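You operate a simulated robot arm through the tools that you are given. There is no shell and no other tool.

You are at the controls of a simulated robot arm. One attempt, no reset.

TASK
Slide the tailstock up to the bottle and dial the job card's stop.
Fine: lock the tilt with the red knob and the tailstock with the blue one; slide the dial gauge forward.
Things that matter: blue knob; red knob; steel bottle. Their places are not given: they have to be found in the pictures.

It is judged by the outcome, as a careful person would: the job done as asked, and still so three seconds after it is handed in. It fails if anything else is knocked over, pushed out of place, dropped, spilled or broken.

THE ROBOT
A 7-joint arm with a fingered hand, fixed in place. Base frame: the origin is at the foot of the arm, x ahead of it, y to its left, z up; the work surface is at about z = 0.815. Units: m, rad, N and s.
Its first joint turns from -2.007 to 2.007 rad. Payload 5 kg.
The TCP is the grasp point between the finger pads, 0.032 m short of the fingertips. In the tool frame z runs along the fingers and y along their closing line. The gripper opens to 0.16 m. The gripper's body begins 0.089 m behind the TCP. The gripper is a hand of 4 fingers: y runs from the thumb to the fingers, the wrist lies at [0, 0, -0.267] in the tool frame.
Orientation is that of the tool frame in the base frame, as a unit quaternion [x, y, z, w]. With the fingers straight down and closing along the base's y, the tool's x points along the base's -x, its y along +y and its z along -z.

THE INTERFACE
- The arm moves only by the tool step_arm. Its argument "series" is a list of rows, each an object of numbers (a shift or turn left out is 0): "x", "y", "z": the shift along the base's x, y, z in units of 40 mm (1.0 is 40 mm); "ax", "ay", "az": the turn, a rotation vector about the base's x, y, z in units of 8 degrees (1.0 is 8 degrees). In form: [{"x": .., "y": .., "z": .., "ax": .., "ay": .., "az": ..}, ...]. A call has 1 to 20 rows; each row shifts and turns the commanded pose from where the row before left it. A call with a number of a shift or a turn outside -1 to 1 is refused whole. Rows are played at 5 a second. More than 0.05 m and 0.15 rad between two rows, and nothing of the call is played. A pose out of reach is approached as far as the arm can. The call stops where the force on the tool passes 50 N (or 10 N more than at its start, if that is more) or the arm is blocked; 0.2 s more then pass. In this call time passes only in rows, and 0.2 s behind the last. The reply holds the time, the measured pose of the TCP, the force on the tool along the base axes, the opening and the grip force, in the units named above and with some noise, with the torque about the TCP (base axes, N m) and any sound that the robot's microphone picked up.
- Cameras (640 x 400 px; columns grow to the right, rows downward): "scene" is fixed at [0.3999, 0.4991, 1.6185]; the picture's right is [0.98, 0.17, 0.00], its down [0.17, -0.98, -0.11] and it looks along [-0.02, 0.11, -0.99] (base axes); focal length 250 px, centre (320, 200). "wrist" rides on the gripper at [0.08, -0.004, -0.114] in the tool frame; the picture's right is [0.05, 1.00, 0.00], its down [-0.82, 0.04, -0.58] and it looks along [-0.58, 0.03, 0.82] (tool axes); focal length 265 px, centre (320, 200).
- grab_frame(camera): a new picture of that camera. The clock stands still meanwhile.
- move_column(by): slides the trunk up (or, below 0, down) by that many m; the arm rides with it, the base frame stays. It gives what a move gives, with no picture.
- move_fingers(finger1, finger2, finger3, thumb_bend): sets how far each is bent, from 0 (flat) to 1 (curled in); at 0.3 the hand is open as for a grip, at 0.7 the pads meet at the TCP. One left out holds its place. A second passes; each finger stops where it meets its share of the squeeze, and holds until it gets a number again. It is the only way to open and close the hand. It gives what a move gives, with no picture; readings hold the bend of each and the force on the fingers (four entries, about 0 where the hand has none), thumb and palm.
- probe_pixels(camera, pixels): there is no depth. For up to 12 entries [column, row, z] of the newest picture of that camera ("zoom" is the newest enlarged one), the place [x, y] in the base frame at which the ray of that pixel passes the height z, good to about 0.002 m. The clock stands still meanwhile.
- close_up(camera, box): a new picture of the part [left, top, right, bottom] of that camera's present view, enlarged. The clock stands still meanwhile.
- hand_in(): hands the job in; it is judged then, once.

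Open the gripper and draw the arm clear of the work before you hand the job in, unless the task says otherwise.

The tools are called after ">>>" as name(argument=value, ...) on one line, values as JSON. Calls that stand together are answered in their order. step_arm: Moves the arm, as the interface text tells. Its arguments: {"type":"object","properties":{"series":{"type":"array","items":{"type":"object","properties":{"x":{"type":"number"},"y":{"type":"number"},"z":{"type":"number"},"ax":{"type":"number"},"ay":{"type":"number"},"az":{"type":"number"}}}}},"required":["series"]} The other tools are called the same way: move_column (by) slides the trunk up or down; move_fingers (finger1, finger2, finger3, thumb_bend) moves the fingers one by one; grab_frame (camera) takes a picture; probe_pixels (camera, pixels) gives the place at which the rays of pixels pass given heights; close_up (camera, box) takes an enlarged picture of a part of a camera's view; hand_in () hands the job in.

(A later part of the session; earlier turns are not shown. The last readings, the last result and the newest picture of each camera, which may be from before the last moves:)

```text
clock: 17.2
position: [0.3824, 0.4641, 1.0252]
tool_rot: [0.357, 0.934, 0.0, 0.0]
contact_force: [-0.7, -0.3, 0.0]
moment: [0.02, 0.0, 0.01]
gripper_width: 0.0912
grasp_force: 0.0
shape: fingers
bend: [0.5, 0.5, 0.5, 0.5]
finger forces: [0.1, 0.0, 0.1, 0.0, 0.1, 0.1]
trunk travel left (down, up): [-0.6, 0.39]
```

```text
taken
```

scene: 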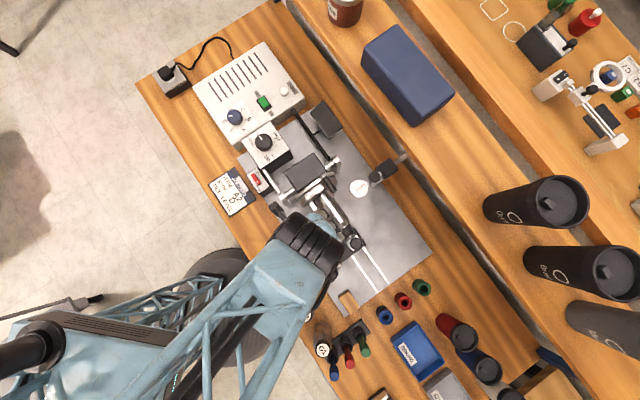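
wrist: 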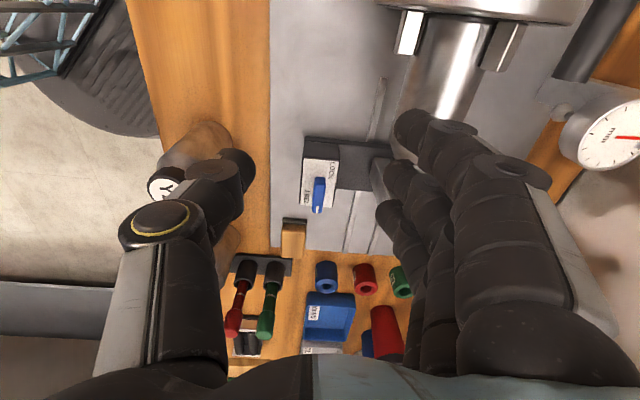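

The blue lever shows at (318, 193) in the wrist view. I enlarge it to read the marks around it.

>>> close_up(camera="wrist", box=[285, 130, 375, 225])

>>> close_up(camera="scene", box=[300, 200, 400, 270])

```text
4.21 times, centred on (330, 178) of wrist
```

zoom: 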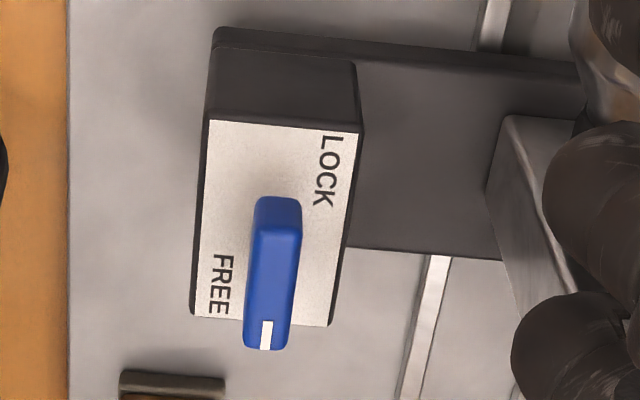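

```text
5.71 times, centred on (350, 235) of scene
```

zoom: 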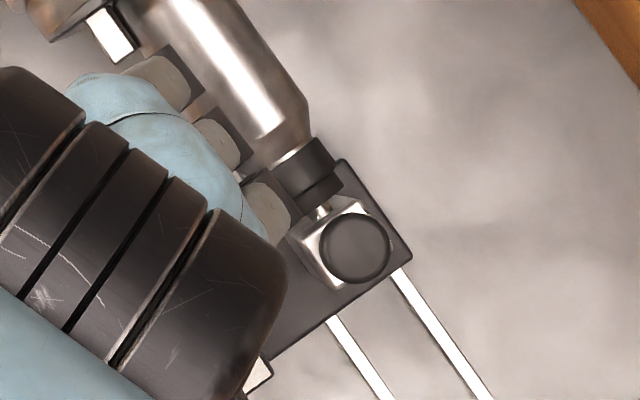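

The lever is 12 mm wide and about 40 mm long, with its white mark at the FREE (rear) end, and the post knob beside it rules out pinching across. I shape the hand into a closed beak (thumb plus middle finger, others curled) to push the lever's end round, and raise first.

>>> step_arm(series=[{"z": 1}])

>>> move_fingers(finger1=1.0, finger2=0.7, finger3=1.0, thumb_bend=0.7)

>>> grab_frame(camera="wrist")

```text
clock: 17.6
position: [0.385, 0.4609, 1.0666]
tool_rot: [0.357, 0.934, 0.001, 0.001]
contact_force: [0.1, 0.2, 0.3]
moment: [0.03, -0.04, 0.0]
gripper_width: 0.0912
grasp_force: 0.1
shape: fingers
bend: [0.5, 0.5, 0.5, 0.5]
finger forces: [0.0, 0.0, 0.1, 0.0, 0.0, 0.0]
trunk travel left (down, up): [-0.6, 0.39]
```

```text
clock: 18.6
position: [0.3845, 0.4632, 1.0671]
tool_rot: [0.357, 0.934, 0.0, 0.0]
contact_force: [-0.1, -0.2, -0.2]
moment: [0.0, 0.0, -0.01]
gripper_width: 0.0504
grasp_force: 0.0
shape: fingers
bend: [1.0, 0.7, 1.0, 0.7]
finger forces: [0.0, 0.0, 0.0, 0.0, 0.1, 0.0]
trunk travel left (down, up): [-0.6, 0.39]
```

```text
taken
```

wrist: 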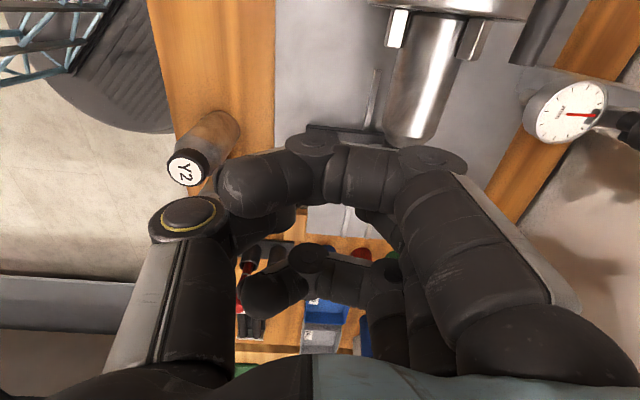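

The fully curled fingers block the camera's view. I open fingers 1 and 3 to 0.3 instead, where they will hang over empty plate.

>>> move_fingers(finger1=0.3, finger3=0.3)

>>> grab_frame(camera="wrist")

```text
clock: 19.6
position: [0.3843, 0.4623, 1.0652]
tool_rot: [0.356, 0.934, 0.0, 0.0]
contact_force: [0.4, -0.3, -0.2]
moment: [0.0, 0.01, -0.01]
gripper_width: 0.0926
grasp_force: 0.0
shape: fingers
bend: [0.3, 0.7, 0.3, 0.7]
finger forces: [0.1, 0.0, 0.0, 0.0, 0.0, 0.0]
trunk travel left (down, up): [-0.6, 0.39]
```

```text
taken
```

wrist: 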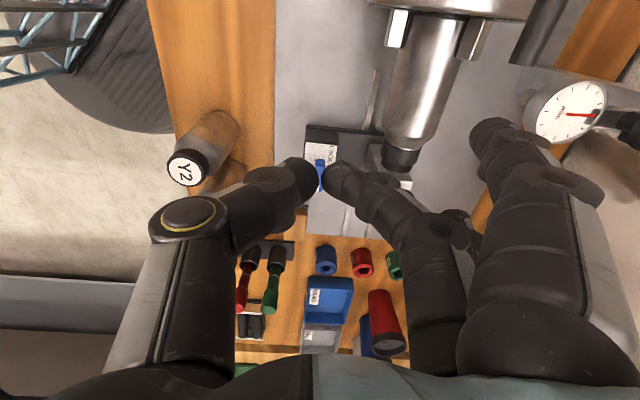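

The beak tips are near (320, 180). I close them fully, then turn the hand 90° so its long side lies along the fixture axis, moving toward the left side of the lever's rear end.

>>> move_fingers(finger2=0.75, thumb_bend=0.75)

>>> step_arm(series=[{"az": 0.9375, "x": 0.11, "y": -0.161}, {"az": 0.9375, "x": 0.11, "y": -0.161}, {"az": 0.9375, "x": 0.11, "y": -0.161}, {"az": 0.9375, "x": 0.11, "y": -0.161}, {"az": 0.9375, "x": 0.11, "y": -0.161}, {"az": 0.9375, "x": 0.11, "y": -0.161}, {"az": 0.9375, "x": 0.11, "y": -0.161}, {"az": 0.9375, "x": 0.11, "y": -0.161}, {"az": 0.9375, "x": 0.11, "y": -0.161}, {"az": 0.9375, "x": 0.11, "y": -0.161}, {"az": 0.9375, "x": 0.11, "y": -0.161}, {"az": 0.9375, "x": 0.11, "y": -0.161}])

>>> grab_frame(camera="wrist")

```text
clock: 20.6
position: [0.385, 0.4619, 1.0656]
tool_rot: [0.357, 0.934, 0.0, 0.0]
contact_force: [0.0, -0.4, 0.2]
moment: [0.01, 0.01, 0.01]
gripper_width: 0.0888
grasp_force: 0.0
shape: fingers
bend: [0.3, 0.73, 0.3, 0.73]
finger forces: [0.0, 0.1, 0.1, 0.0, 0.0, 0.1]
trunk travel left (down, up): [-0.6, 0.39]
```

```text
clock: 23.2
position: [0.438, 0.3861, 1.0653]
tool_rot: [-0.409, 0.913, 0.0, 0.0]
contact_force: [-0.4, -0.4, -0.1]
moment: [0.03, -0.02, -0.01]
gripper_width: 0.089
grasp_force: 0.0
shape: fingers
bend: [0.3, 0.73, 0.3, 0.73]
finger forces: [0.0, 0.1, 0.0, 0.0, 0.1, 0.0]
trunk travel left (down, up): [-0.6, 0.39]
```

```text
taken
```

wrist: 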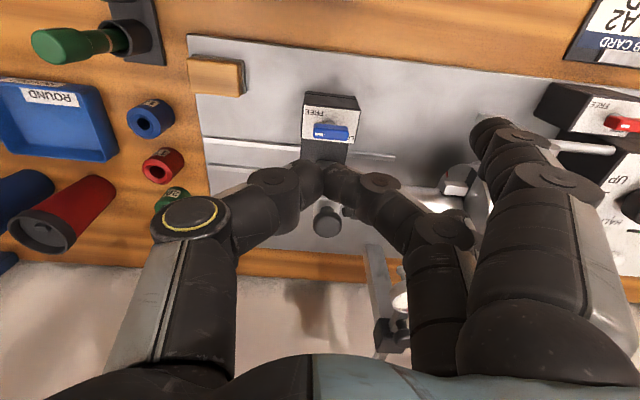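

The lever is at (331, 132), exactly where the model predicts (L ≈ (0.443, 0.412), top 0.907), and its white end is on the left (rear). I descend beside its rear end.

>>> step_arm(series=[{"z": -0.9}, {"z": -0.9}, {"z": -0.9}, {"z": -0.3}])

>>> grab_frame(camera="wrist")

```text
clock: 24.2
position: [0.4371, 0.3858, 0.9456]
tool_rot: [-0.407, 0.913, 0.0, 0.0]
contact_force: [0.3, 0.6, 0.3]
moment: [0.0, 0.03, 0.03]
gripper_width: 0.0891
grasp_force: 0.1
shape: fingers
bend: [0.3, 0.73, 0.3, 0.73]
finger forces: [0.0, 0.0, 0.0, 0.0, 0.1, 0.0]
trunk travel left (down, up): [-0.6, 0.39]
```

```text
taken
```

wrist: 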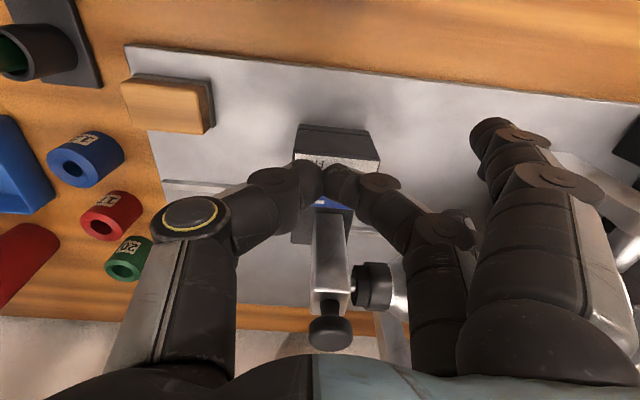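

The beak is now just beside the lever, which peeks out at (330, 200). I zoom in before lowering further.

>>> close_up(camera="wrist", box=[260, 110, 420, 260])

>>> close_up(camera="scene", box=[270, 200, 410, 300])

```text
2.67 times, centred on (340, 185) of wrist
```

zoom: 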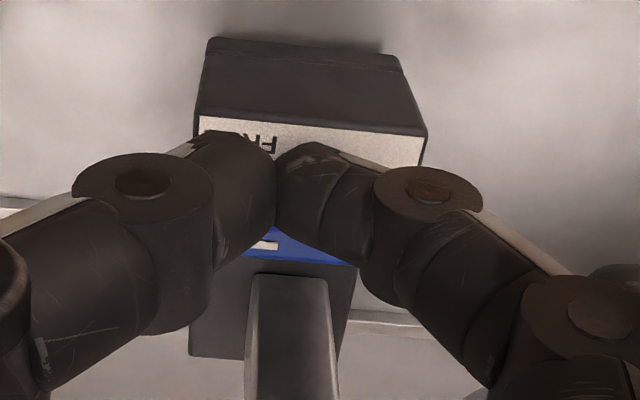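

```text
4.00 times, centred on (340, 250) of scene
```

zoom: 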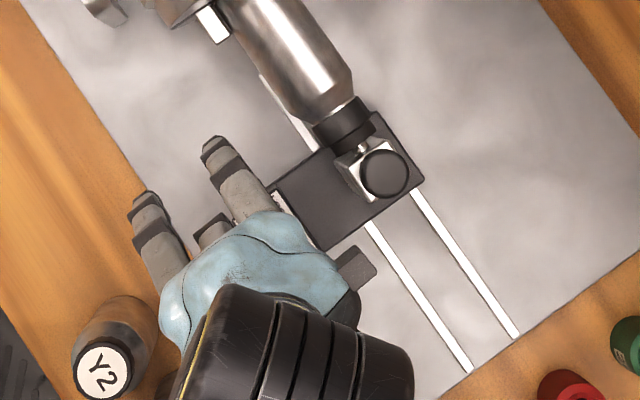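

The tips are at the lever's level on its outer side with a small gap. I descend 11 mm and check the force.

>>> step_arm(series=[{"z": -0.14}, {"z": -0.14}])

>>> close_up(camera="wrist", box=[260, 110, 420, 260])

```text
clock: 24.8
position: [0.4382, 0.3855, 0.9346]
tool_rot: [-0.409, 0.913, 0.001, 0.0]
contact_force: [-0.6, 0.6, -0.1]
moment: [-0.01, -0.06, -0.04]
gripper_width: 0.0889
grasp_force: 0.0
shape: fingers
bend: [0.3, 0.73, 0.3, 0.73]
finger forces: [0.1, 0.0, 0.1, 0.1, 0.0, 0.1]
trunk travel left (down, up): [-0.6, 0.39]
```

```text
2.67 times, centred on (340, 185) of wrist
```

zoom: 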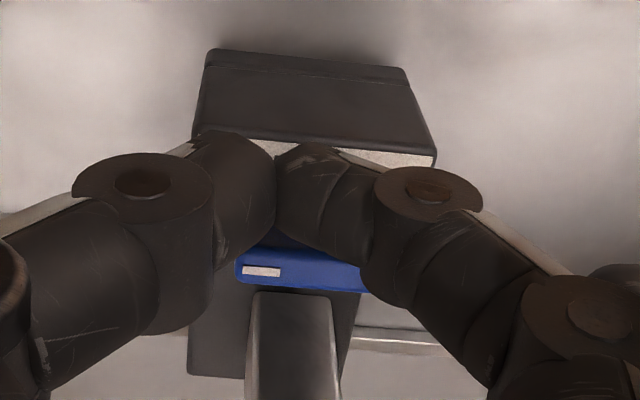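

The beak tip is at lever height with no contact yet; the white mark is at (262, 270) in the zoom. I push toward +v (toward the bottle side) in small steps and watch the force.

>>> step_arm(series=[{"x": 0.067, "y": 0.0745}, {"x": 0.067, "y": 0.0745}, {"x": 0.067, "y": 0.0745}])

>>> close_up(camera="wrist", box=[260, 110, 420, 260])

```text
clock: 25.6
position: [0.4444, 0.3939, 0.9342]
tool_rot: [-0.407, 0.913, -0.001, 0.0]
contact_force: [-5.4, -9.9, 1.7]
moment: [-0.19, 0.09, 0.06]
gripper_width: 0.0889
grasp_force: 0.1
shape: fingers
bend: [0.3, 0.73, 0.3, 0.73]
finger forces: [0.0, 0.1, 0.0, 0.0, 0.0, 0.0]
trunk travel left (down, up): [-0.6, 0.39]
```

```text
2.67 times, centred on (340, 185) of wrist
```

zoom: 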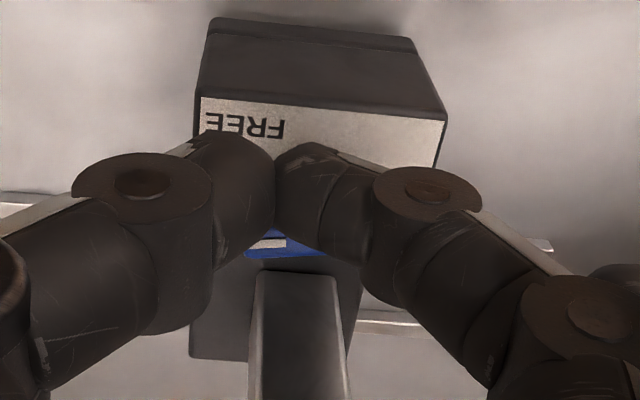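

Contact with about 11 N along +v. I push 4 mm more to see whether the lever turns this way.

>>> step_arm(series=[{"x": 0.034, "y": 0.037}, {"x": 0.034, "y": 0.037}])

>>> close_up(camera="wrist", box=[260, 110, 420, 260])

```text
clock: 26.2
position: [0.4467, 0.394, 0.9337]
tool_rot: [-0.407, 0.913, -0.001, -0.001]
contact_force: [-19.1, -31.7, 4.4]
moment: [-0.67, 0.43, 0.4]
gripper_width: 0.0901
grasp_force: 23.8
shape: fingers
bend: [0.3, 0.74, 0.3, 0.73]
finger forces: [0.0, 48.0, 0.1, 0.0, 0.0, 0.0]
trunk travel left (down, up): [-0.6, 0.39]
```

```text
2.67 times, centred on (340, 185) of wrist
```

zoom: 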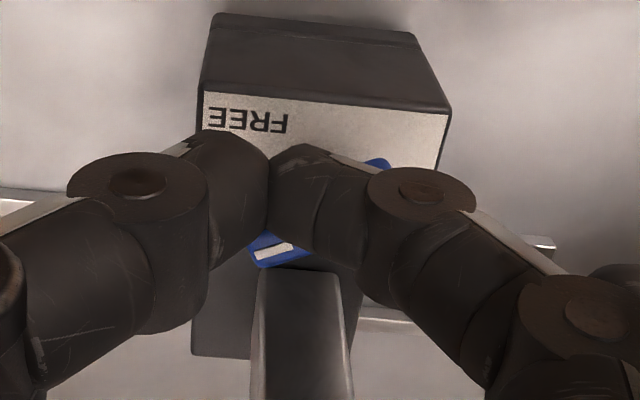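

The lever turned about 24° this way, but the beak pressed close to the pivot, so the force rose to 37 N. I back off, shift 9 mm outward along the lever, and turn the hand 24° to match it.

>>> step_arm(series=[{"x": -0.1, "y": -0.1125}, {"x": 0.17, "y": -0.15}, {"az": 1}, {"az": 1}, {"az": 1}])

>>> close_up(camera="wrist", box=[260, 110, 420, 260])

```text
clock: 27.4
position: [0.4516, 0.3872, 0.9332]
tool_rot: [-0.59, 0.807, -0.001, 0.0]
contact_force: [0.8, -0.4, -0.9]
moment: [0.0, 0.02, 0.03]
gripper_width: 0.0892
grasp_force: 0.0
shape: fingers
bend: [0.3, 0.73, 0.3, 0.73]
finger forces: [0.1, 0.0, 0.0, 0.0, 0.0, 0.0]
trunk travel left (down, up): [-0.6, 0.39]
```

```text
2.67 times, centred on (340, 185) of wrist
```

zoom: 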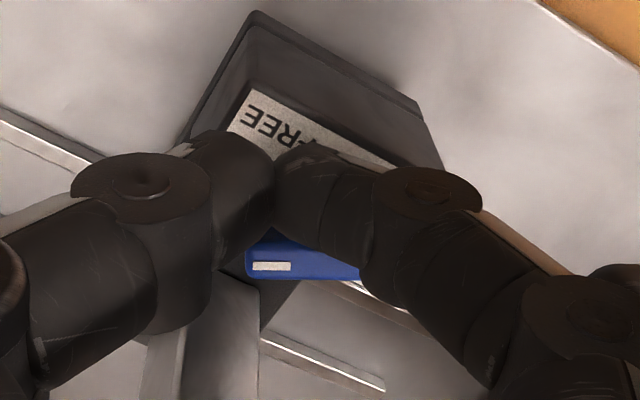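

The hand is now square to the lever at its outer end. I sweep the beak along the arc, turning the hand with it, in small steps.

>>> step_arm(series=[{"x": 0.05, "y": 0.12}, {"x": 0.0625, "y": 0.038, "az": 0.94}, {"x": 0.0615, "y": 0.05, "az": 1}])

>>> close_up(camera="wrist", box=[260, 110, 420, 260])

```text
clock: 28.2
position: [0.4591, 0.3955, 0.9339]
tool_rot: [-0.693, 0.721, 0.0, 0.0]
contact_force: [0.1, -1.6, 0.2]
moment: [-0.02, -0.03, -0.04]
gripper_width: 0.0891
grasp_force: 0.2
shape: fingers
bend: [0.3, 0.73, 0.3, 0.73]
finger forces: [0.0, 0.0, 0.0, 0.0, 0.1, 0.0]
trunk travel left (down, up): [-0.6, 0.39]
```

```text
2.67 times, centred on (340, 185) of wrist
```

zoom: 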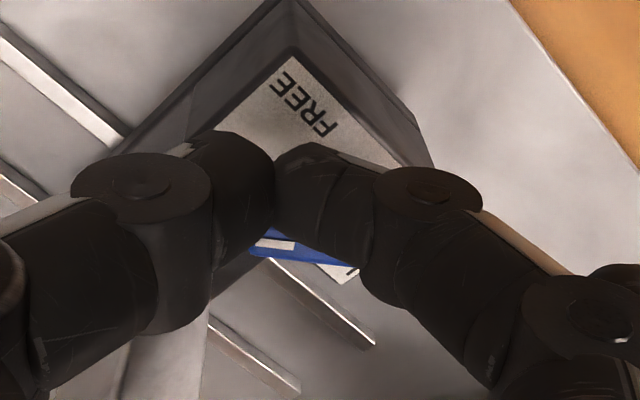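

The lever lags the hand by about 10° with almost no force. I push along its leading direction (about +y) without turning the hand.

>>> step_arm(series=[{"x": 0.01, "y": 0.075}, {"x": 0.01, "y": 0.075}])

>>> close_up(camera="wrist", box=[260, 110, 420, 260])

```text
clock: 28.8
position: [0.46, 0.4, 0.9341]
tool_rot: [-0.692, 0.722, -0.001, -0.001]
contact_force: [4.8, -9.7, 1.6]
moment: [-0.16, -0.07, 0.08]
gripper_width: 0.0892
grasp_force: 9.4
shape: fingers
bend: [0.3, 0.74, 0.3, 0.73]
finger forces: [0.1, 20.3, 0.0, 0.0, 0.0, 0.0]
trunk travel left (down, up): [-0.6, 0.39]
```

```text
2.67 times, centred on (340, 185) of wrist
```

zoom: 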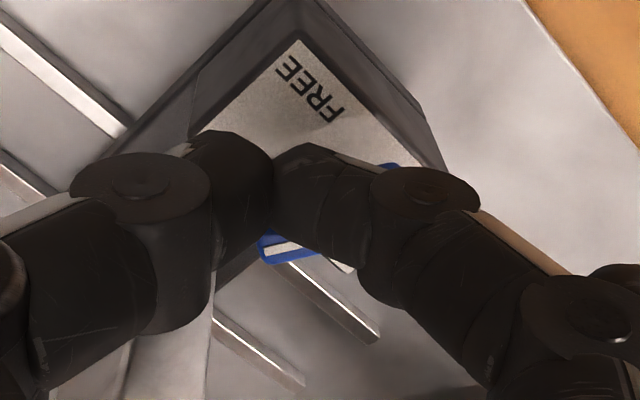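

The lever is at about 54° now and following well. I continue along the arc, turning the hand a bit more.

>>> step_arm(series=[{"x": 0.038, "y": 0.043, "az": 0.8}, {"x": 0.038, "y": 0.043, "az": 0.8}])

>>> close_up(camera="wrist", box=[260, 110, 420, 260])

```text
clock: 29.4
position: [0.4639, 0.4052, 0.9345]
tool_rot: [0.769, -0.639, 0.0, -0.001]
contact_force: [7.0, -8.8, 3.0]
moment: [-0.16, -0.09, 0.12]
gripper_width: 0.0896
grasp_force: 0.0
shape: fingers
bend: [0.3, 0.74, 0.3, 0.73]
finger forces: [0.1, 0.1, 0.0, 0.0, 0.0, 0.0]
trunk travel left (down, up): [-0.6, 0.39]
```

```text
2.67 times, centred on (340, 185) of wrist
```

zoom: 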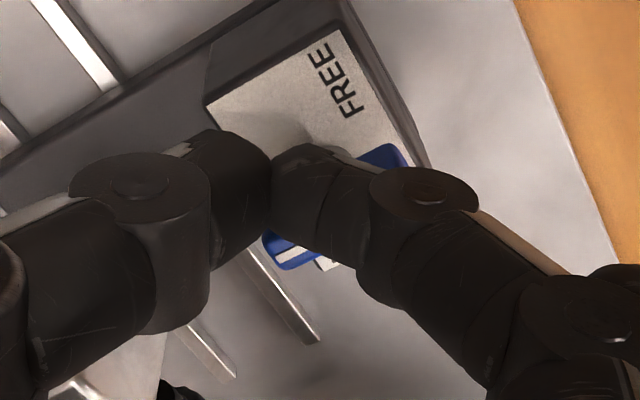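

The lever seems near 90° now, with the contact force along the fixture axis. I push further toward the head to see whether it stops here or keeps turning.

>>> step_arm(series=[{"x": -0.04, "y": 0.06}, {"x": -0.04, "y": 0.06}])

>>> close_up(camera="wrist", box=[260, 110, 420, 260])

```text
clock: 30.0
position: [0.4618, 0.4057, 0.9347]
tool_rot: [0.768, -0.641, 0.001, 0.001]
contact_force: [16.3, -31.5, 7.5]
moment: [-0.7, -0.27, 0.35]
gripper_width: 0.0907
grasp_force: 25.0
shape: fingers
bend: [0.3, 0.74, 0.3, 0.73]
finger forces: [0.0, 49.3, 0.0, 0.0, 0.0, 0.0]
trunk travel left (down, up): [-0.6, 0.39]
```

```text
2.67 times, centred on (340, 185) of wrist
```

zoom: 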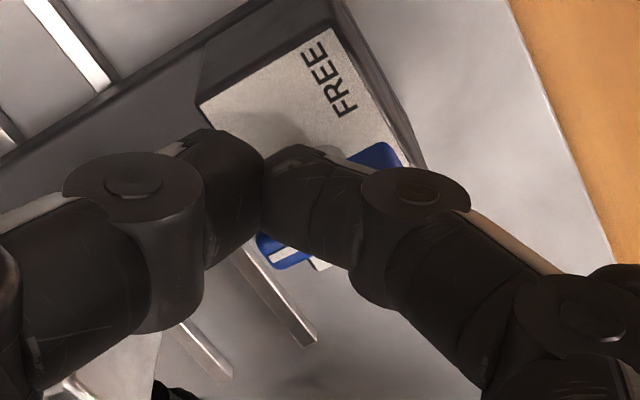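

The force jumped to 35 N with no motion, so this looks like the end stop near 90°. I back off and lift to look at the lever.

>>> step_arm(series=[{"x": 0.1, "y": -0.13}, {"x": 0.1, "y": -0.05}, {"z": 0.9}, {"z": 0.9}, {"x": -0.3, "y": -0.6, "z": 0.3}])

>>> grab_frame(camera="wrist")

>>> close_up(camera="scene", box=[290, 190, 410, 290])

```text
clock: 31.2
position: [0.4541, 0.3795, 1.0196]
tool_rot: [0.769, -0.64, 0.0, 0.0]
contact_force: [0.1, -0.1, 0.3]
moment: [0.02, -0.02, -0.03]
gripper_width: 0.0894
grasp_force: 0.1
shape: fingers
bend: [0.3, 0.73, 0.3, 0.73]
finger forces: [0.1, 0.0, 0.0, 0.1, 0.1, 0.0]
trunk travel left (down, up): [-0.6, 0.39]
```

```text
taken
```

wrist: 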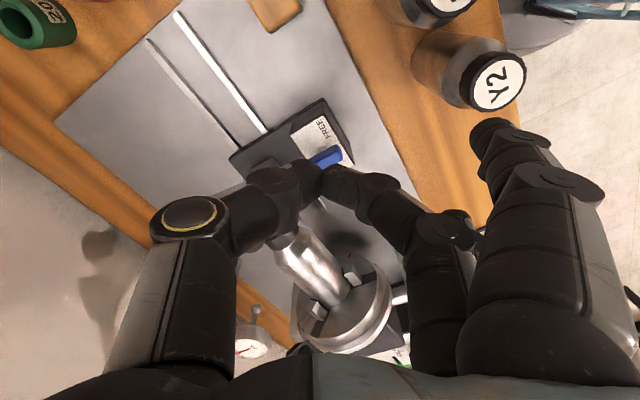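

```text
4.00 times, centred on (350, 240) of scene
```

zoom: 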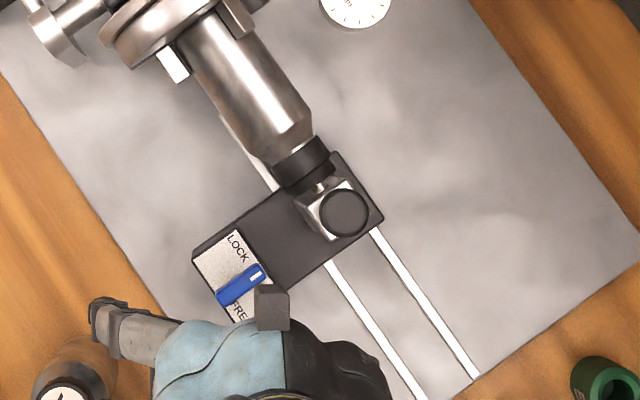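

The lever now lies across with its white mark toward +v, a quarter turn from FREE, so blue is locked. Next I move over to look at the red lever near (0.19, 0.61), keeping this hand angle.

>>> step_arm(series=[{"x": -0.76, "y": 0.42, "z": 0.4}, {"x": -0.76, "y": 0.42, "z": 0.4}, {"x": -0.76, "y": 0.42, "z": 0.2}, {"x": -0.76, "y": 0.42}, {"x": -0.76, "y": 0.42}, {"x": -0.76, "y": 0.42}, {"x": -0.76, "y": 0.42}, {"x": -0.76, "y": 0.42}])

>>> grab_frame(camera="wrist")

>>> grab_frame(camera="scene")

```text
clock: 33.0
position: [0.2136, 0.5142, 1.0583]
tool_rot: [0.769, -0.64, 0.0, -0.001]
contact_force: [0.4, -0.1, 0.1]
moment: [0.03, -0.03, -0.01]
gripper_width: 0.0895
grasp_force: 0.0
shape: fingers
bend: [0.3, 0.73, 0.3, 0.73]
finger forces: [0.0, 0.0, 0.1, 0.0, 0.0, 0.0]
trunk travel left (down, up): [-0.6, 0.39]
```

```text
taken
```

wrist: 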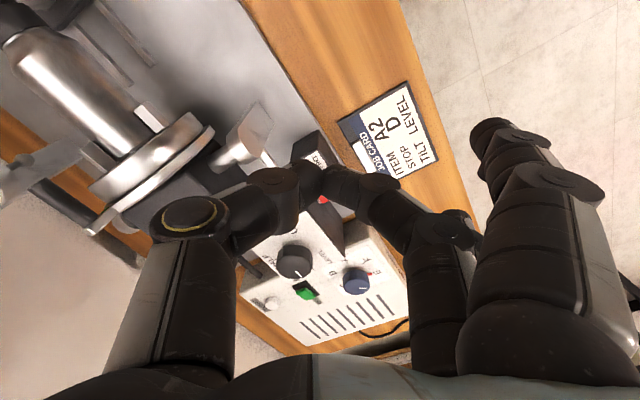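

```text
taken
```

scene: 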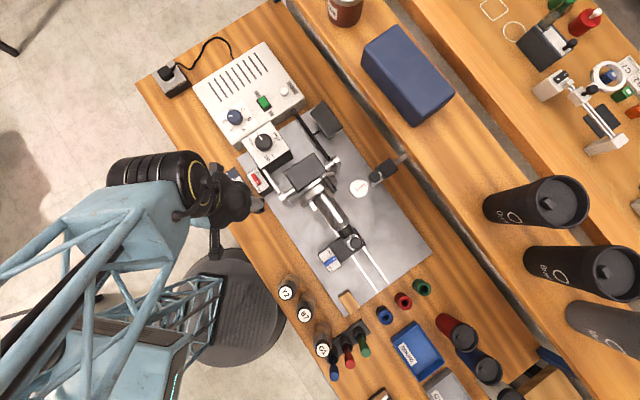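

The beak hides the red lever in the wrist view, while the scene camera sees the tailstock clearly now. I check the blue lever in the scene and open the beak for a look at the red one.

>>> close_up(camera="scene", box=[300, 200, 400, 290])

>>> move_fingers(finger2=0.3, thumb_bend=0.3)

>>> grab_frame(camera="wrist")

>>> close_up(camera="wrist", box=[200, 90, 440, 310])

```text
4.44 times, centred on (350, 245) of scene
```

zoom: 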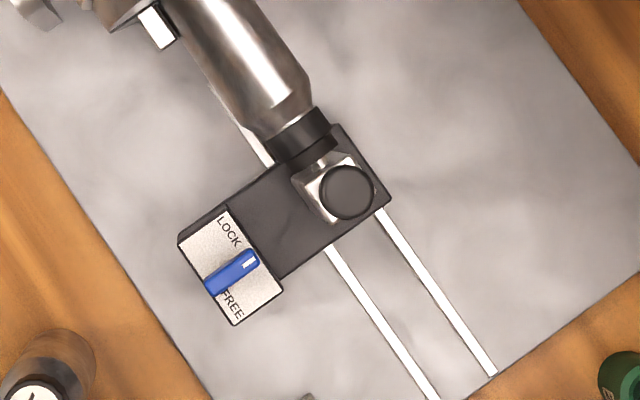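

```text
clock: 34.0
position: [0.213, 0.5142, 1.0586]
tool_rot: [0.769, -0.639, 0.0, 0.0]
contact_force: [-0.7, -0.9, -0.1]
moment: [0.01, -0.01, 0.0]
gripper_width: 0.17
grasp_force: 0.1
shape: fingers
bend: [0.3, 0.3, 0.3, 0.3]
finger forces: [0.1, 0.1, 0.0, 0.1, 0.0, 0.1]
trunk travel left (down, up): [-0.6, 0.39]
```

```text
taken
```

wrist: 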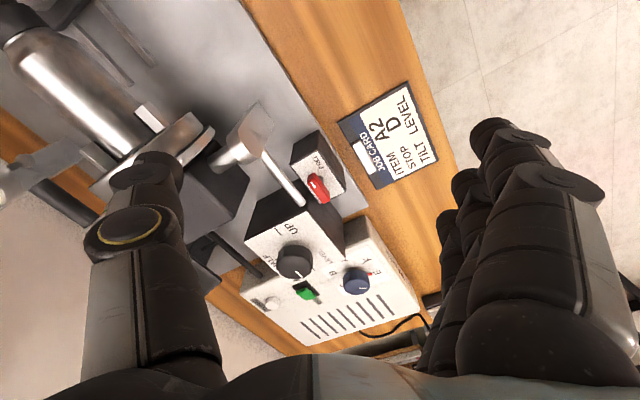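

```text
1.82 times, centred on (320, 200) of wrist
```

zoom: 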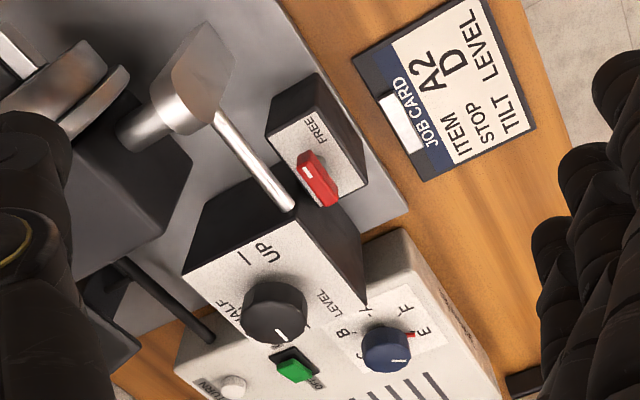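

I zoom further on the blue lever to judge whether it is fully square to its plate.

>>> close_up(camera="scene", box=[312, 240, 352, 280])

>>> close_up(camera="scene", box=[235, 155, 295, 205])

>>> close_up(camera="wrist", box=[260, 110, 370, 220])

```text
10.00 times, centred on (332, 260) of scene
```

zoom: 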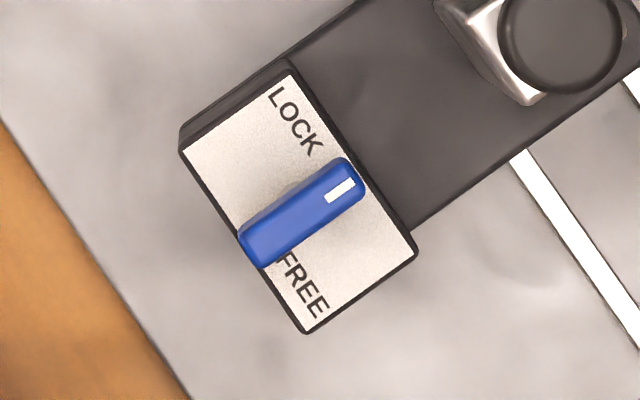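

```text
8.00 times, centred on (265, 180) of scene
```

zoom: 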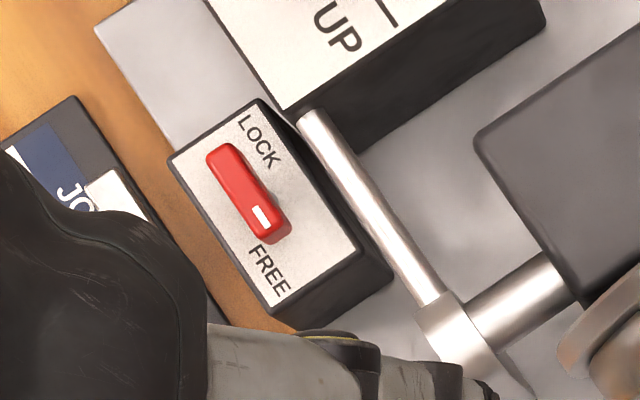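

```text
3.64 times, centred on (315, 165) of wrist
```

zoom: 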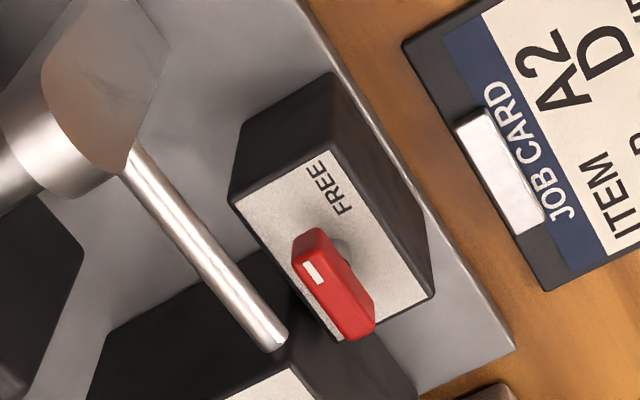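

The blue lever is parallel to the plate's cross edges, so it is fully at LOCK. Now I triangulate the red lever's white mark, the silver rod end, the selector knob and the stop dial between the two cameras.

>>> probe_pixels(camera="wrist", pixels=[[313.9, 185, 0.88], [313.9, 185, 0.92], [318.5, 187.5, 0.88], [318.5, 187.5, 0.92], [304, 204.8, 0.86], [304, 204.8, 0.92], [357.4, 277, 0.92], [357.4, 277, 0.98], [296, 260, 0.9], [296, 260, 0.98]])

>>> probe_pixels(camera="scene", pixels=[[257.7, 182.1, 0.88], [257.7, 182.1, 0.92], [255.9, 179.4, 0.88], [255.9, 179.4, 0.92], [263.5, 169.7, 0.86], [263.5, 169.7, 0.92], [234.1, 116, 0.92], [234.1, 116, 0.98], [263.5, 141.5, 0.9], [263.5, 141.5, 0.98]])

```text
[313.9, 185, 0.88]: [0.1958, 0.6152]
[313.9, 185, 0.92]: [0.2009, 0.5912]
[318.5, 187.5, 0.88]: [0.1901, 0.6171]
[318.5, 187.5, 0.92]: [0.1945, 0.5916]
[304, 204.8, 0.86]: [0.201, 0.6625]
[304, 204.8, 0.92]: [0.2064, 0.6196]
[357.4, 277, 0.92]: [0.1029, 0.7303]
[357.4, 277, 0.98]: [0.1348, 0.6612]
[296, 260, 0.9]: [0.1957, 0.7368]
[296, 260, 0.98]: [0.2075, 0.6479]
```

```text
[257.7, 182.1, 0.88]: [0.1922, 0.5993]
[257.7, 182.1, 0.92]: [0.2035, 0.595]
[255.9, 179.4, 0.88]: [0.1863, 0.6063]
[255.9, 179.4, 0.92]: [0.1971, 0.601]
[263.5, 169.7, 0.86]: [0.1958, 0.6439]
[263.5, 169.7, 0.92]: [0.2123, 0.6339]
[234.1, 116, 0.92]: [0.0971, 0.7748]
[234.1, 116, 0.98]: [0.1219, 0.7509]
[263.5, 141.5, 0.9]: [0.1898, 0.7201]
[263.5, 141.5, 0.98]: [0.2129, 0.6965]
```

Red lever centre is about (0.1915, 0.6045) with its top at z ≈ 0.906, like the blue one; the silver rod's top is at about 0.895. I check the cradle corner's height too, since the thumb will pass near it.

>>> probe_pixels(camera="wrist", pixels=[[250.2, 174.2, 0.9], [250.2, 174.2, 0.94], [250.2, 174.2, 0.98], [235, 165, 0.9], [235, 165, 0.94]])

>>> probe_pixels(camera="scene", pixels=[[284.4, 172.5, 0.9], [284.4, 172.5, 0.94], [284.4, 172.5, 0.98], [281, 197, 0.9], [281, 197, 0.94]])

>>> close_up(camera="scene", box=[240, 130, 360, 220])

```text
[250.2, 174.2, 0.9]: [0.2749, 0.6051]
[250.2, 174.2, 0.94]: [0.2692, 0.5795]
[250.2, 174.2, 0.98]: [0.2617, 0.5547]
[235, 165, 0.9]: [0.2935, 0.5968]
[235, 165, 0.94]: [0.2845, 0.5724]
```

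```text
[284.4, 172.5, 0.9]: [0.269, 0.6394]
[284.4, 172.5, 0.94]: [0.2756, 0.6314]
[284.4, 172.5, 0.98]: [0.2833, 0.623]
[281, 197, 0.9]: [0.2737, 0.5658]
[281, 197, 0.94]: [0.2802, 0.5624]
```

```text
4.44 times, centred on (300, 175) of scene
```

zoom: 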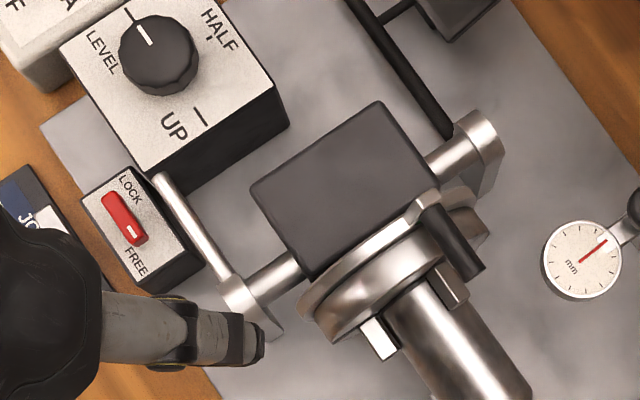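

The first corner match was the bottom of the vertical edge; the top corner is lower in the wrist picture. I probe it again.

>>> probe_pixels(camera="wrist", pixels=[[235, 221, 0.9], [235, 221, 0.92], [235, 221, 0.94], [235, 221, 0.96], [235, 221, 0.98]])

>>> close_up(camera="wrist", box=[170, 90, 330, 250])

```text
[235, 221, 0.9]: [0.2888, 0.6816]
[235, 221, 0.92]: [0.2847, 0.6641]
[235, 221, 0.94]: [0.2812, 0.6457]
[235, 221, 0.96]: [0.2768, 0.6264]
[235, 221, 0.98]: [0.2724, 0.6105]
```

```text
2.50 times, centred on (250, 170) of wrist
```

zoom: 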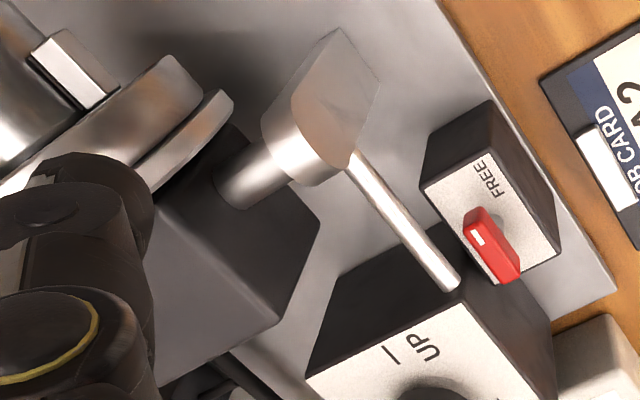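

Cradle top is about 0.955 with its nearest corner about 48 mm and 76 mm from the red lever, so a hand angle near 35–40° keeps the thumb clear. I also check the height of the red lever's white plate.

>>> probe_pixels(camera="wrist", pixels=[[290.4, 165.2, 0.86], [290.4, 165.2, 0.88], [290.4, 165.2, 0.9], [349, 204, 0.86], [349, 204, 0.88], [349, 204, 0.9]])

>>> probe_pixels(camera="scene", pixels=[[270.2, 186.2, 0.86], [270.2, 186.2, 0.88], [270.2, 186.2, 0.9], [246.2, 175.2, 0.86], [246.2, 175.2, 0.88], [246.2, 175.2, 0.9]])

```text
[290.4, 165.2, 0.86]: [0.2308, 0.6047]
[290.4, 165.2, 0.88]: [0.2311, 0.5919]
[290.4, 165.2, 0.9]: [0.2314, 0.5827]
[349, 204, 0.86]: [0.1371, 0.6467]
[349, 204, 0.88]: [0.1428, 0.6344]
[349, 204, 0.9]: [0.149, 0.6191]
```

```text
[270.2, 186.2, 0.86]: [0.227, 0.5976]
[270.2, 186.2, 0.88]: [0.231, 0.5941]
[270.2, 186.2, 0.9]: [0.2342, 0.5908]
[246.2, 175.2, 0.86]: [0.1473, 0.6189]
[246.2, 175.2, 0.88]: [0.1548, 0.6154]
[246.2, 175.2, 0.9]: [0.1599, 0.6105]
```

The red plate is at z ≈ 0.877, so the beak tip can safely sit at about 0.895. I also check the job card's height, since open fingers will hang above it.

>>> probe_pixels(camera="wrist", pixels=[[408, 82, 0.815], [408, 82, 0.84], [408, 82, 0.87], [452, 165, 0.815], [452, 165, 0.84]])

>>> probe_pixels(camera="scene", pixels=[[230.3, 215.8, 0.815], [230.3, 215.8, 0.84], [230.3, 215.8, 0.87]])

```text
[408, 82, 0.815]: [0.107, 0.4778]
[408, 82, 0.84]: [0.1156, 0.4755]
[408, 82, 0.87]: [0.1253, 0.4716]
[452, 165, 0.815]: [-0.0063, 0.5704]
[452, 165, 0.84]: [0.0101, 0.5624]
```

```text
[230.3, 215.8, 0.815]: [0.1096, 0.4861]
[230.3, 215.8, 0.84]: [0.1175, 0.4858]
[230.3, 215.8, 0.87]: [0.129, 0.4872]
```

The card lies flat at bench level, so nothing hinders the hand. I close the beak and move above the outer side of the red lever's FREE end, setting the hand at 35°.

>>> move_fingers(finger2=0.75, thumb_bend=0.75)

>>> step_arm(series=[{"x": -0.23, "y": 0.52, "az": -0.73}, {"x": -0.23, "y": 0.52, "az": -0.73}, {"x": -0.23, "y": 0.52, "az": -0.72}])

>>> grab_frame(camera="wrist")

```text
clock: 35.0
position: [0.2135, 0.5138, 1.0585]
tool_rot: [0.769, -0.639, 0.0, 0.0]
contact_force: [0.4, 1.1, -0.8]
moment: [0.01, 0.0, -0.01]
gripper_width: 0.0887
grasp_force: 0.0
shape: fingers
bend: [0.3, 0.73, 0.3, 0.73]
finger forces: [0.0, 0.0, 0.0, 0.1, 0.0, 0.0]
trunk travel left (down, up): [-0.6, 0.39]
```

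```text
clock: 35.8
position: [0.1854, 0.577, 1.0595]
tool_rot: [-0.663, 0.749, -0.001, -0.001]
contact_force: [0.6, 0.7, -0.5]
moment: [0.0, -0.03, 0.03]
gripper_width: 0.0887
grasp_force: 0.1
shape: fingers
bend: [0.3, 0.73, 0.3, 0.73]
finger forces: [0.0, 0.0, 0.0, 0.1, 0.0, 0.1]
trunk travel left (down, up): [-0.6, 0.39]
```

```text
taken
```

wrist: 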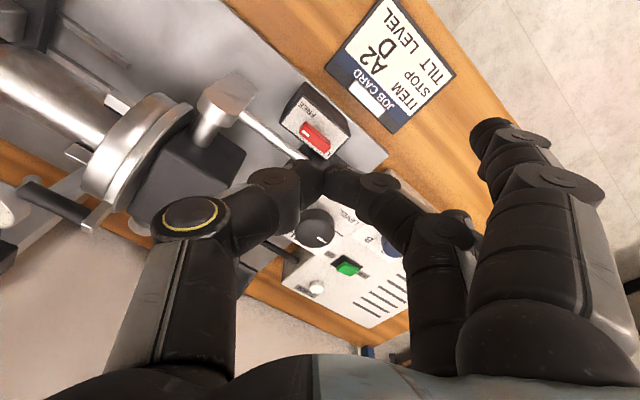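

The red lever is at (315, 140), matching the model. I descend beside it in two stages.

>>> step_arm(series=[{"z": -0.9}, {"z": -0.9}, {"z": -0.9}, {"z": -0.2}])

>>> close_up(camera="wrist", box=[240, 80, 440, 260])

>>> close_up(camera="scene", box=[220, 120, 340, 220])

```text
clock: 36.8
position: [0.1855, 0.5763, 0.9424]
tool_rot: [-0.662, 0.749, 0.0, 0.0]
contact_force: [-0.1, 0.2, 0.0]
moment: [-0.03, 0.02, -0.01]
gripper_width: 0.0889
grasp_force: 0.2
shape: fingers
bend: [0.3, 0.73, 0.3, 0.73]
finger forces: [0.1, 0.1, 0.0, 0.0, 0.0, 0.0]
trunk travel left (down, up): [-0.6, 0.39]
```

```text
2.22 times, centred on (340, 170) of wrist
```

zoom: 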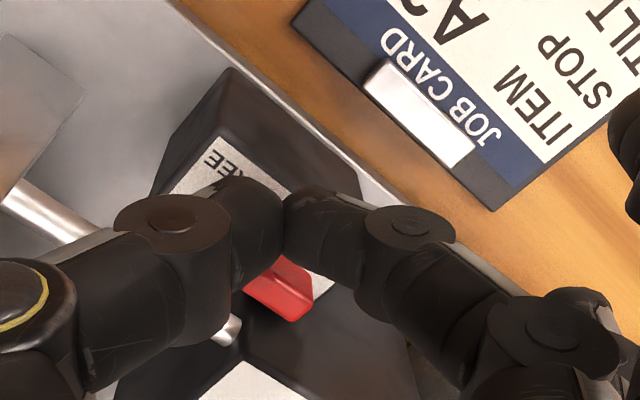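

```text
4.00 times, centred on (280, 170) of scene
```

zoom: 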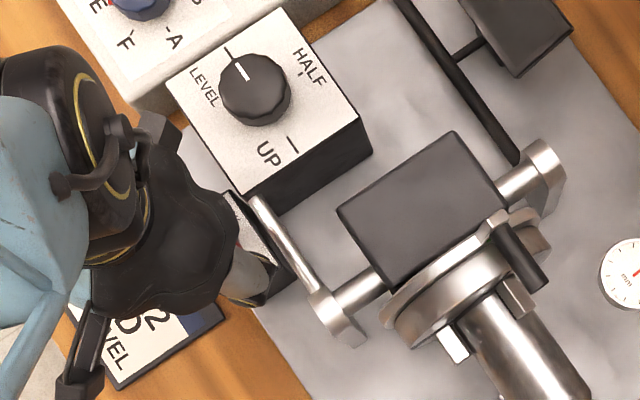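

All clear so far. I lower the last 10 mm so the beak tip reaches the lever's side.

>>> step_arm(series=[{"z": -0.13}, {"z": -0.13}])

>>> close_up(camera="wrist", box=[260, 110, 420, 260])

```text
clock: 37.4
position: [0.186, 0.5756, 0.9316]
tool_rot: [-0.662, 0.749, 0.0, 0.001]
contact_force: [0.1, 0.5, 0.1]
moment: [-0.02, 0.04, 0.03]
gripper_width: 0.0889
grasp_force: 0.0
shape: fingers
bend: [0.3, 0.73, 0.3, 0.73]
finger forces: [0.0, 0.0, 0.0, 0.0, 0.1, 0.0]
trunk travel left (down, up): [-0.6, 0.39]
```

```text
2.67 times, centred on (340, 185) of wrist
```

zoom: 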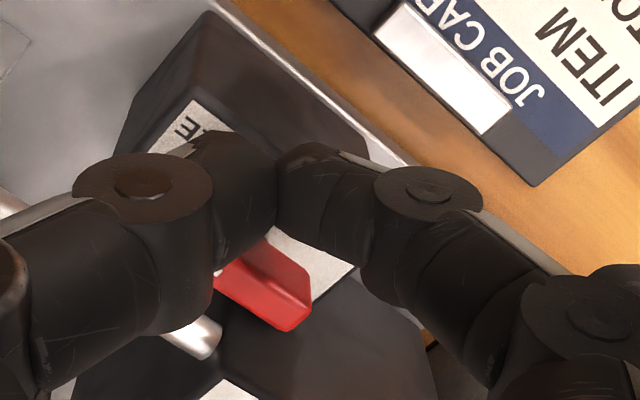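

The beak sits level with the lever, on its outer side by the FREE end. I sweep it along the arc toward +v, first to about 30° of lever turn.

>>> step_arm(series=[{"x": 0.087, "y": 0.05}, {"x": 0.087, "y": 0.05}, {"x": 0.087, "y": 0.05}])

>>> close_up(camera="wrist", box=[260, 110, 420, 260])

```text
clock: 38.2
position: [0.1947, 0.5822, 0.932]
tool_rot: [-0.663, 0.749, 0.0, 0.0]
contact_force: [-0.4, -1.0, 0.9]
moment: [-0.04, -0.01, 0.0]
gripper_width: 0.0884
grasp_force: 0.1
shape: fingers
bend: [0.3, 0.73, 0.3, 0.73]
finger forces: [0.0, 0.0, 0.0, 0.0, 0.1, 0.0]
trunk travel left (down, up): [-0.6, 0.39]
```

```text
2.67 times, centred on (340, 185) of wrist
```

zoom: 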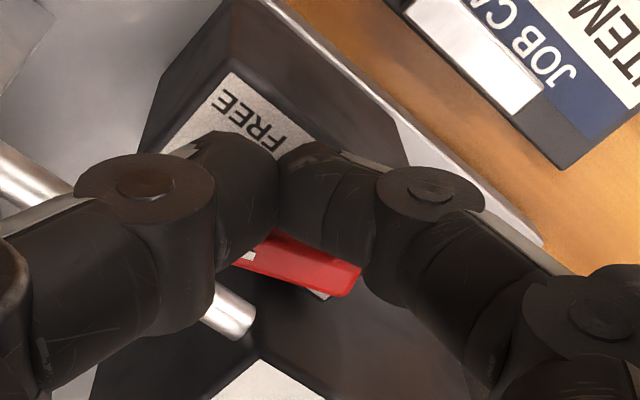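

The lever is following (about 20°) with very little force. I continue the arc to about 45°.

>>> step_arm(series=[{"x": 0.09, "y": 0.045}, {"x": 0.09, "y": 0.05}, {"x": 0.11, "y": 0.085, "az": 0.3}])

>>> close_up(camera="wrist", box=[260, 110, 420, 260])

```text
clock: 39.0
position: [0.2072, 0.5881, 0.9315]
tool_rot: [-0.678, 0.735, 0.0, -0.001]
contact_force: [0.1, -2.6, 0.2]
moment: [-0.05, 0.0, 0.0]
gripper_width: 0.0886
grasp_force: 0.0
shape: fingers
bend: [0.3, 0.73, 0.3, 0.73]
finger forces: [0.1, 0.0, 0.0, 0.1, 0.0, 0.0]
trunk travel left (down, up): [-0.6, 0.39]
```

```text
2.67 times, centred on (340, 185) of wrist
```

zoom: 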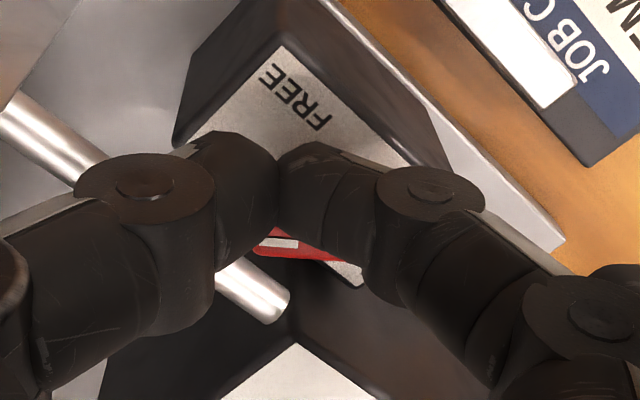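

The lever is at about 35° now. I carry on along the arc in small steps.

>>> step_arm(series=[{"x": 0.075, "y": 0.09}, {"x": 0.06, "y": 0.09}])

>>> close_up(camera="wrist", box=[260, 110, 420, 260])

```text
clock: 39.6
position: [0.2131, 0.5957, 0.933]
tool_rot: [-0.679, 0.735, -0.001, -0.001]
contact_force: [3.7, -8.1, 7.6]
moment: [-0.14, 0.1, 0.12]
gripper_width: 0.0894
grasp_force: 11.2
shape: fingers
bend: [0.3, 0.74, 0.3, 0.73]
finger forces: [0.1, 21.7, 0.0, 0.1, 0.0, 0.0]
trunk travel left (down, up): [-0.6, 0.39]
```

```text
2.67 times, centred on (340, 185) of wrist
```

zoom: 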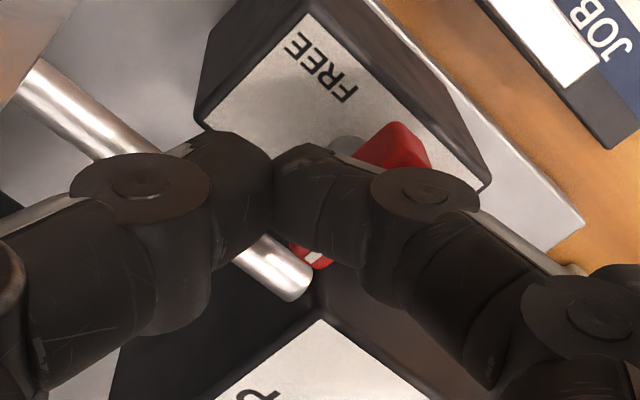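

The lever is at roughly 75–80°, with both its ends visible either side of the finger. I push the last bit toward the head, watching for the end stop.

>>> step_arm(series=[{"x": -0.03, "y": 0.04}, {"x": -0.03, "y": 0.04}])

>>> close_up(camera="wrist", box=[260, 110, 420, 260])

```text
clock: 40.2
position: [0.211, 0.5969, 0.932]
tool_rot: [-0.678, 0.735, 0.0, 0.001]
contact_force: [7.2, -16.7, 15.9]
moment: [-0.25, 0.11, 0.17]
gripper_width: 0.0911
grasp_force: 19.0
shape: fingers
bend: [0.3, 0.74, 0.3, 0.73]
finger forces: [0.0, 37.6, 0.0, 0.0, 0.1, 0.0]
trunk travel left (down, up): [-0.6, 0.39]
```

```text
2.67 times, centred on (340, 185) of wrist
```

zoom: 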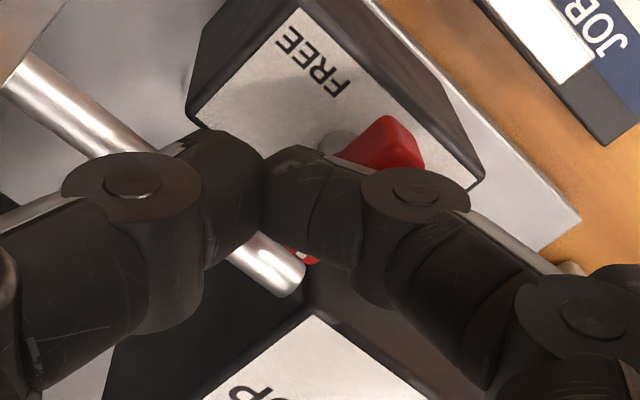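

Force is rising (18 N sideways, 16 N upward). I back off, lift clear and look at where the red lever stands.

>>> step_arm(series=[{"x": 0.1, "y": -0.13}, {"x": 0.08, "y": -0.1}, {"z": 0.9}, {"z": 0.9}, {"z": 0.9}, {"x": -0.2, "y": -0.9}, {"x": -0.2, "y": -0.9}, {"x": -0.2, "y": -0.9}])

>>> close_up(camera="scene", box=[235, 155, 295, 205])

>>> grab_frame(camera="wrist")

```text
clock: 42.0
position: [0.1916, 0.4793, 1.0415]
tool_rot: [-0.678, 0.735, -0.001, 0.0]
contact_force: [0.6, 0.3, 0.1]
moment: [0.0, 0.02, 0.0]
gripper_width: 0.0892
grasp_force: 0.1
shape: fingers
bend: [0.3, 0.73, 0.3, 0.73]
finger forces: [0.0, 0.0, 0.1, 0.0, 0.0, 0.0]
trunk travel left (down, up): [-0.6, 0.39]
```

```text
8.00 times, centred on (265, 180) of scene
```

zoom: 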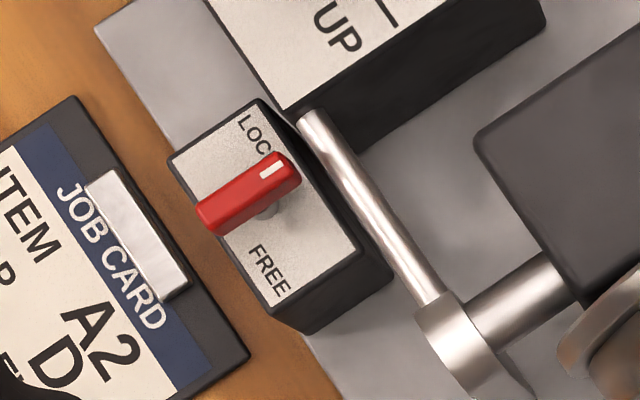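

```text
taken
```

wrist: 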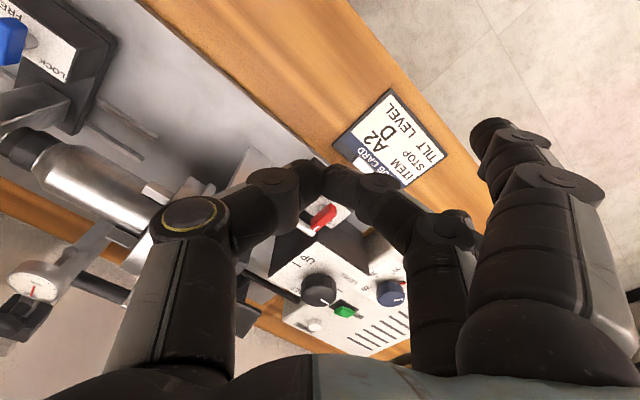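

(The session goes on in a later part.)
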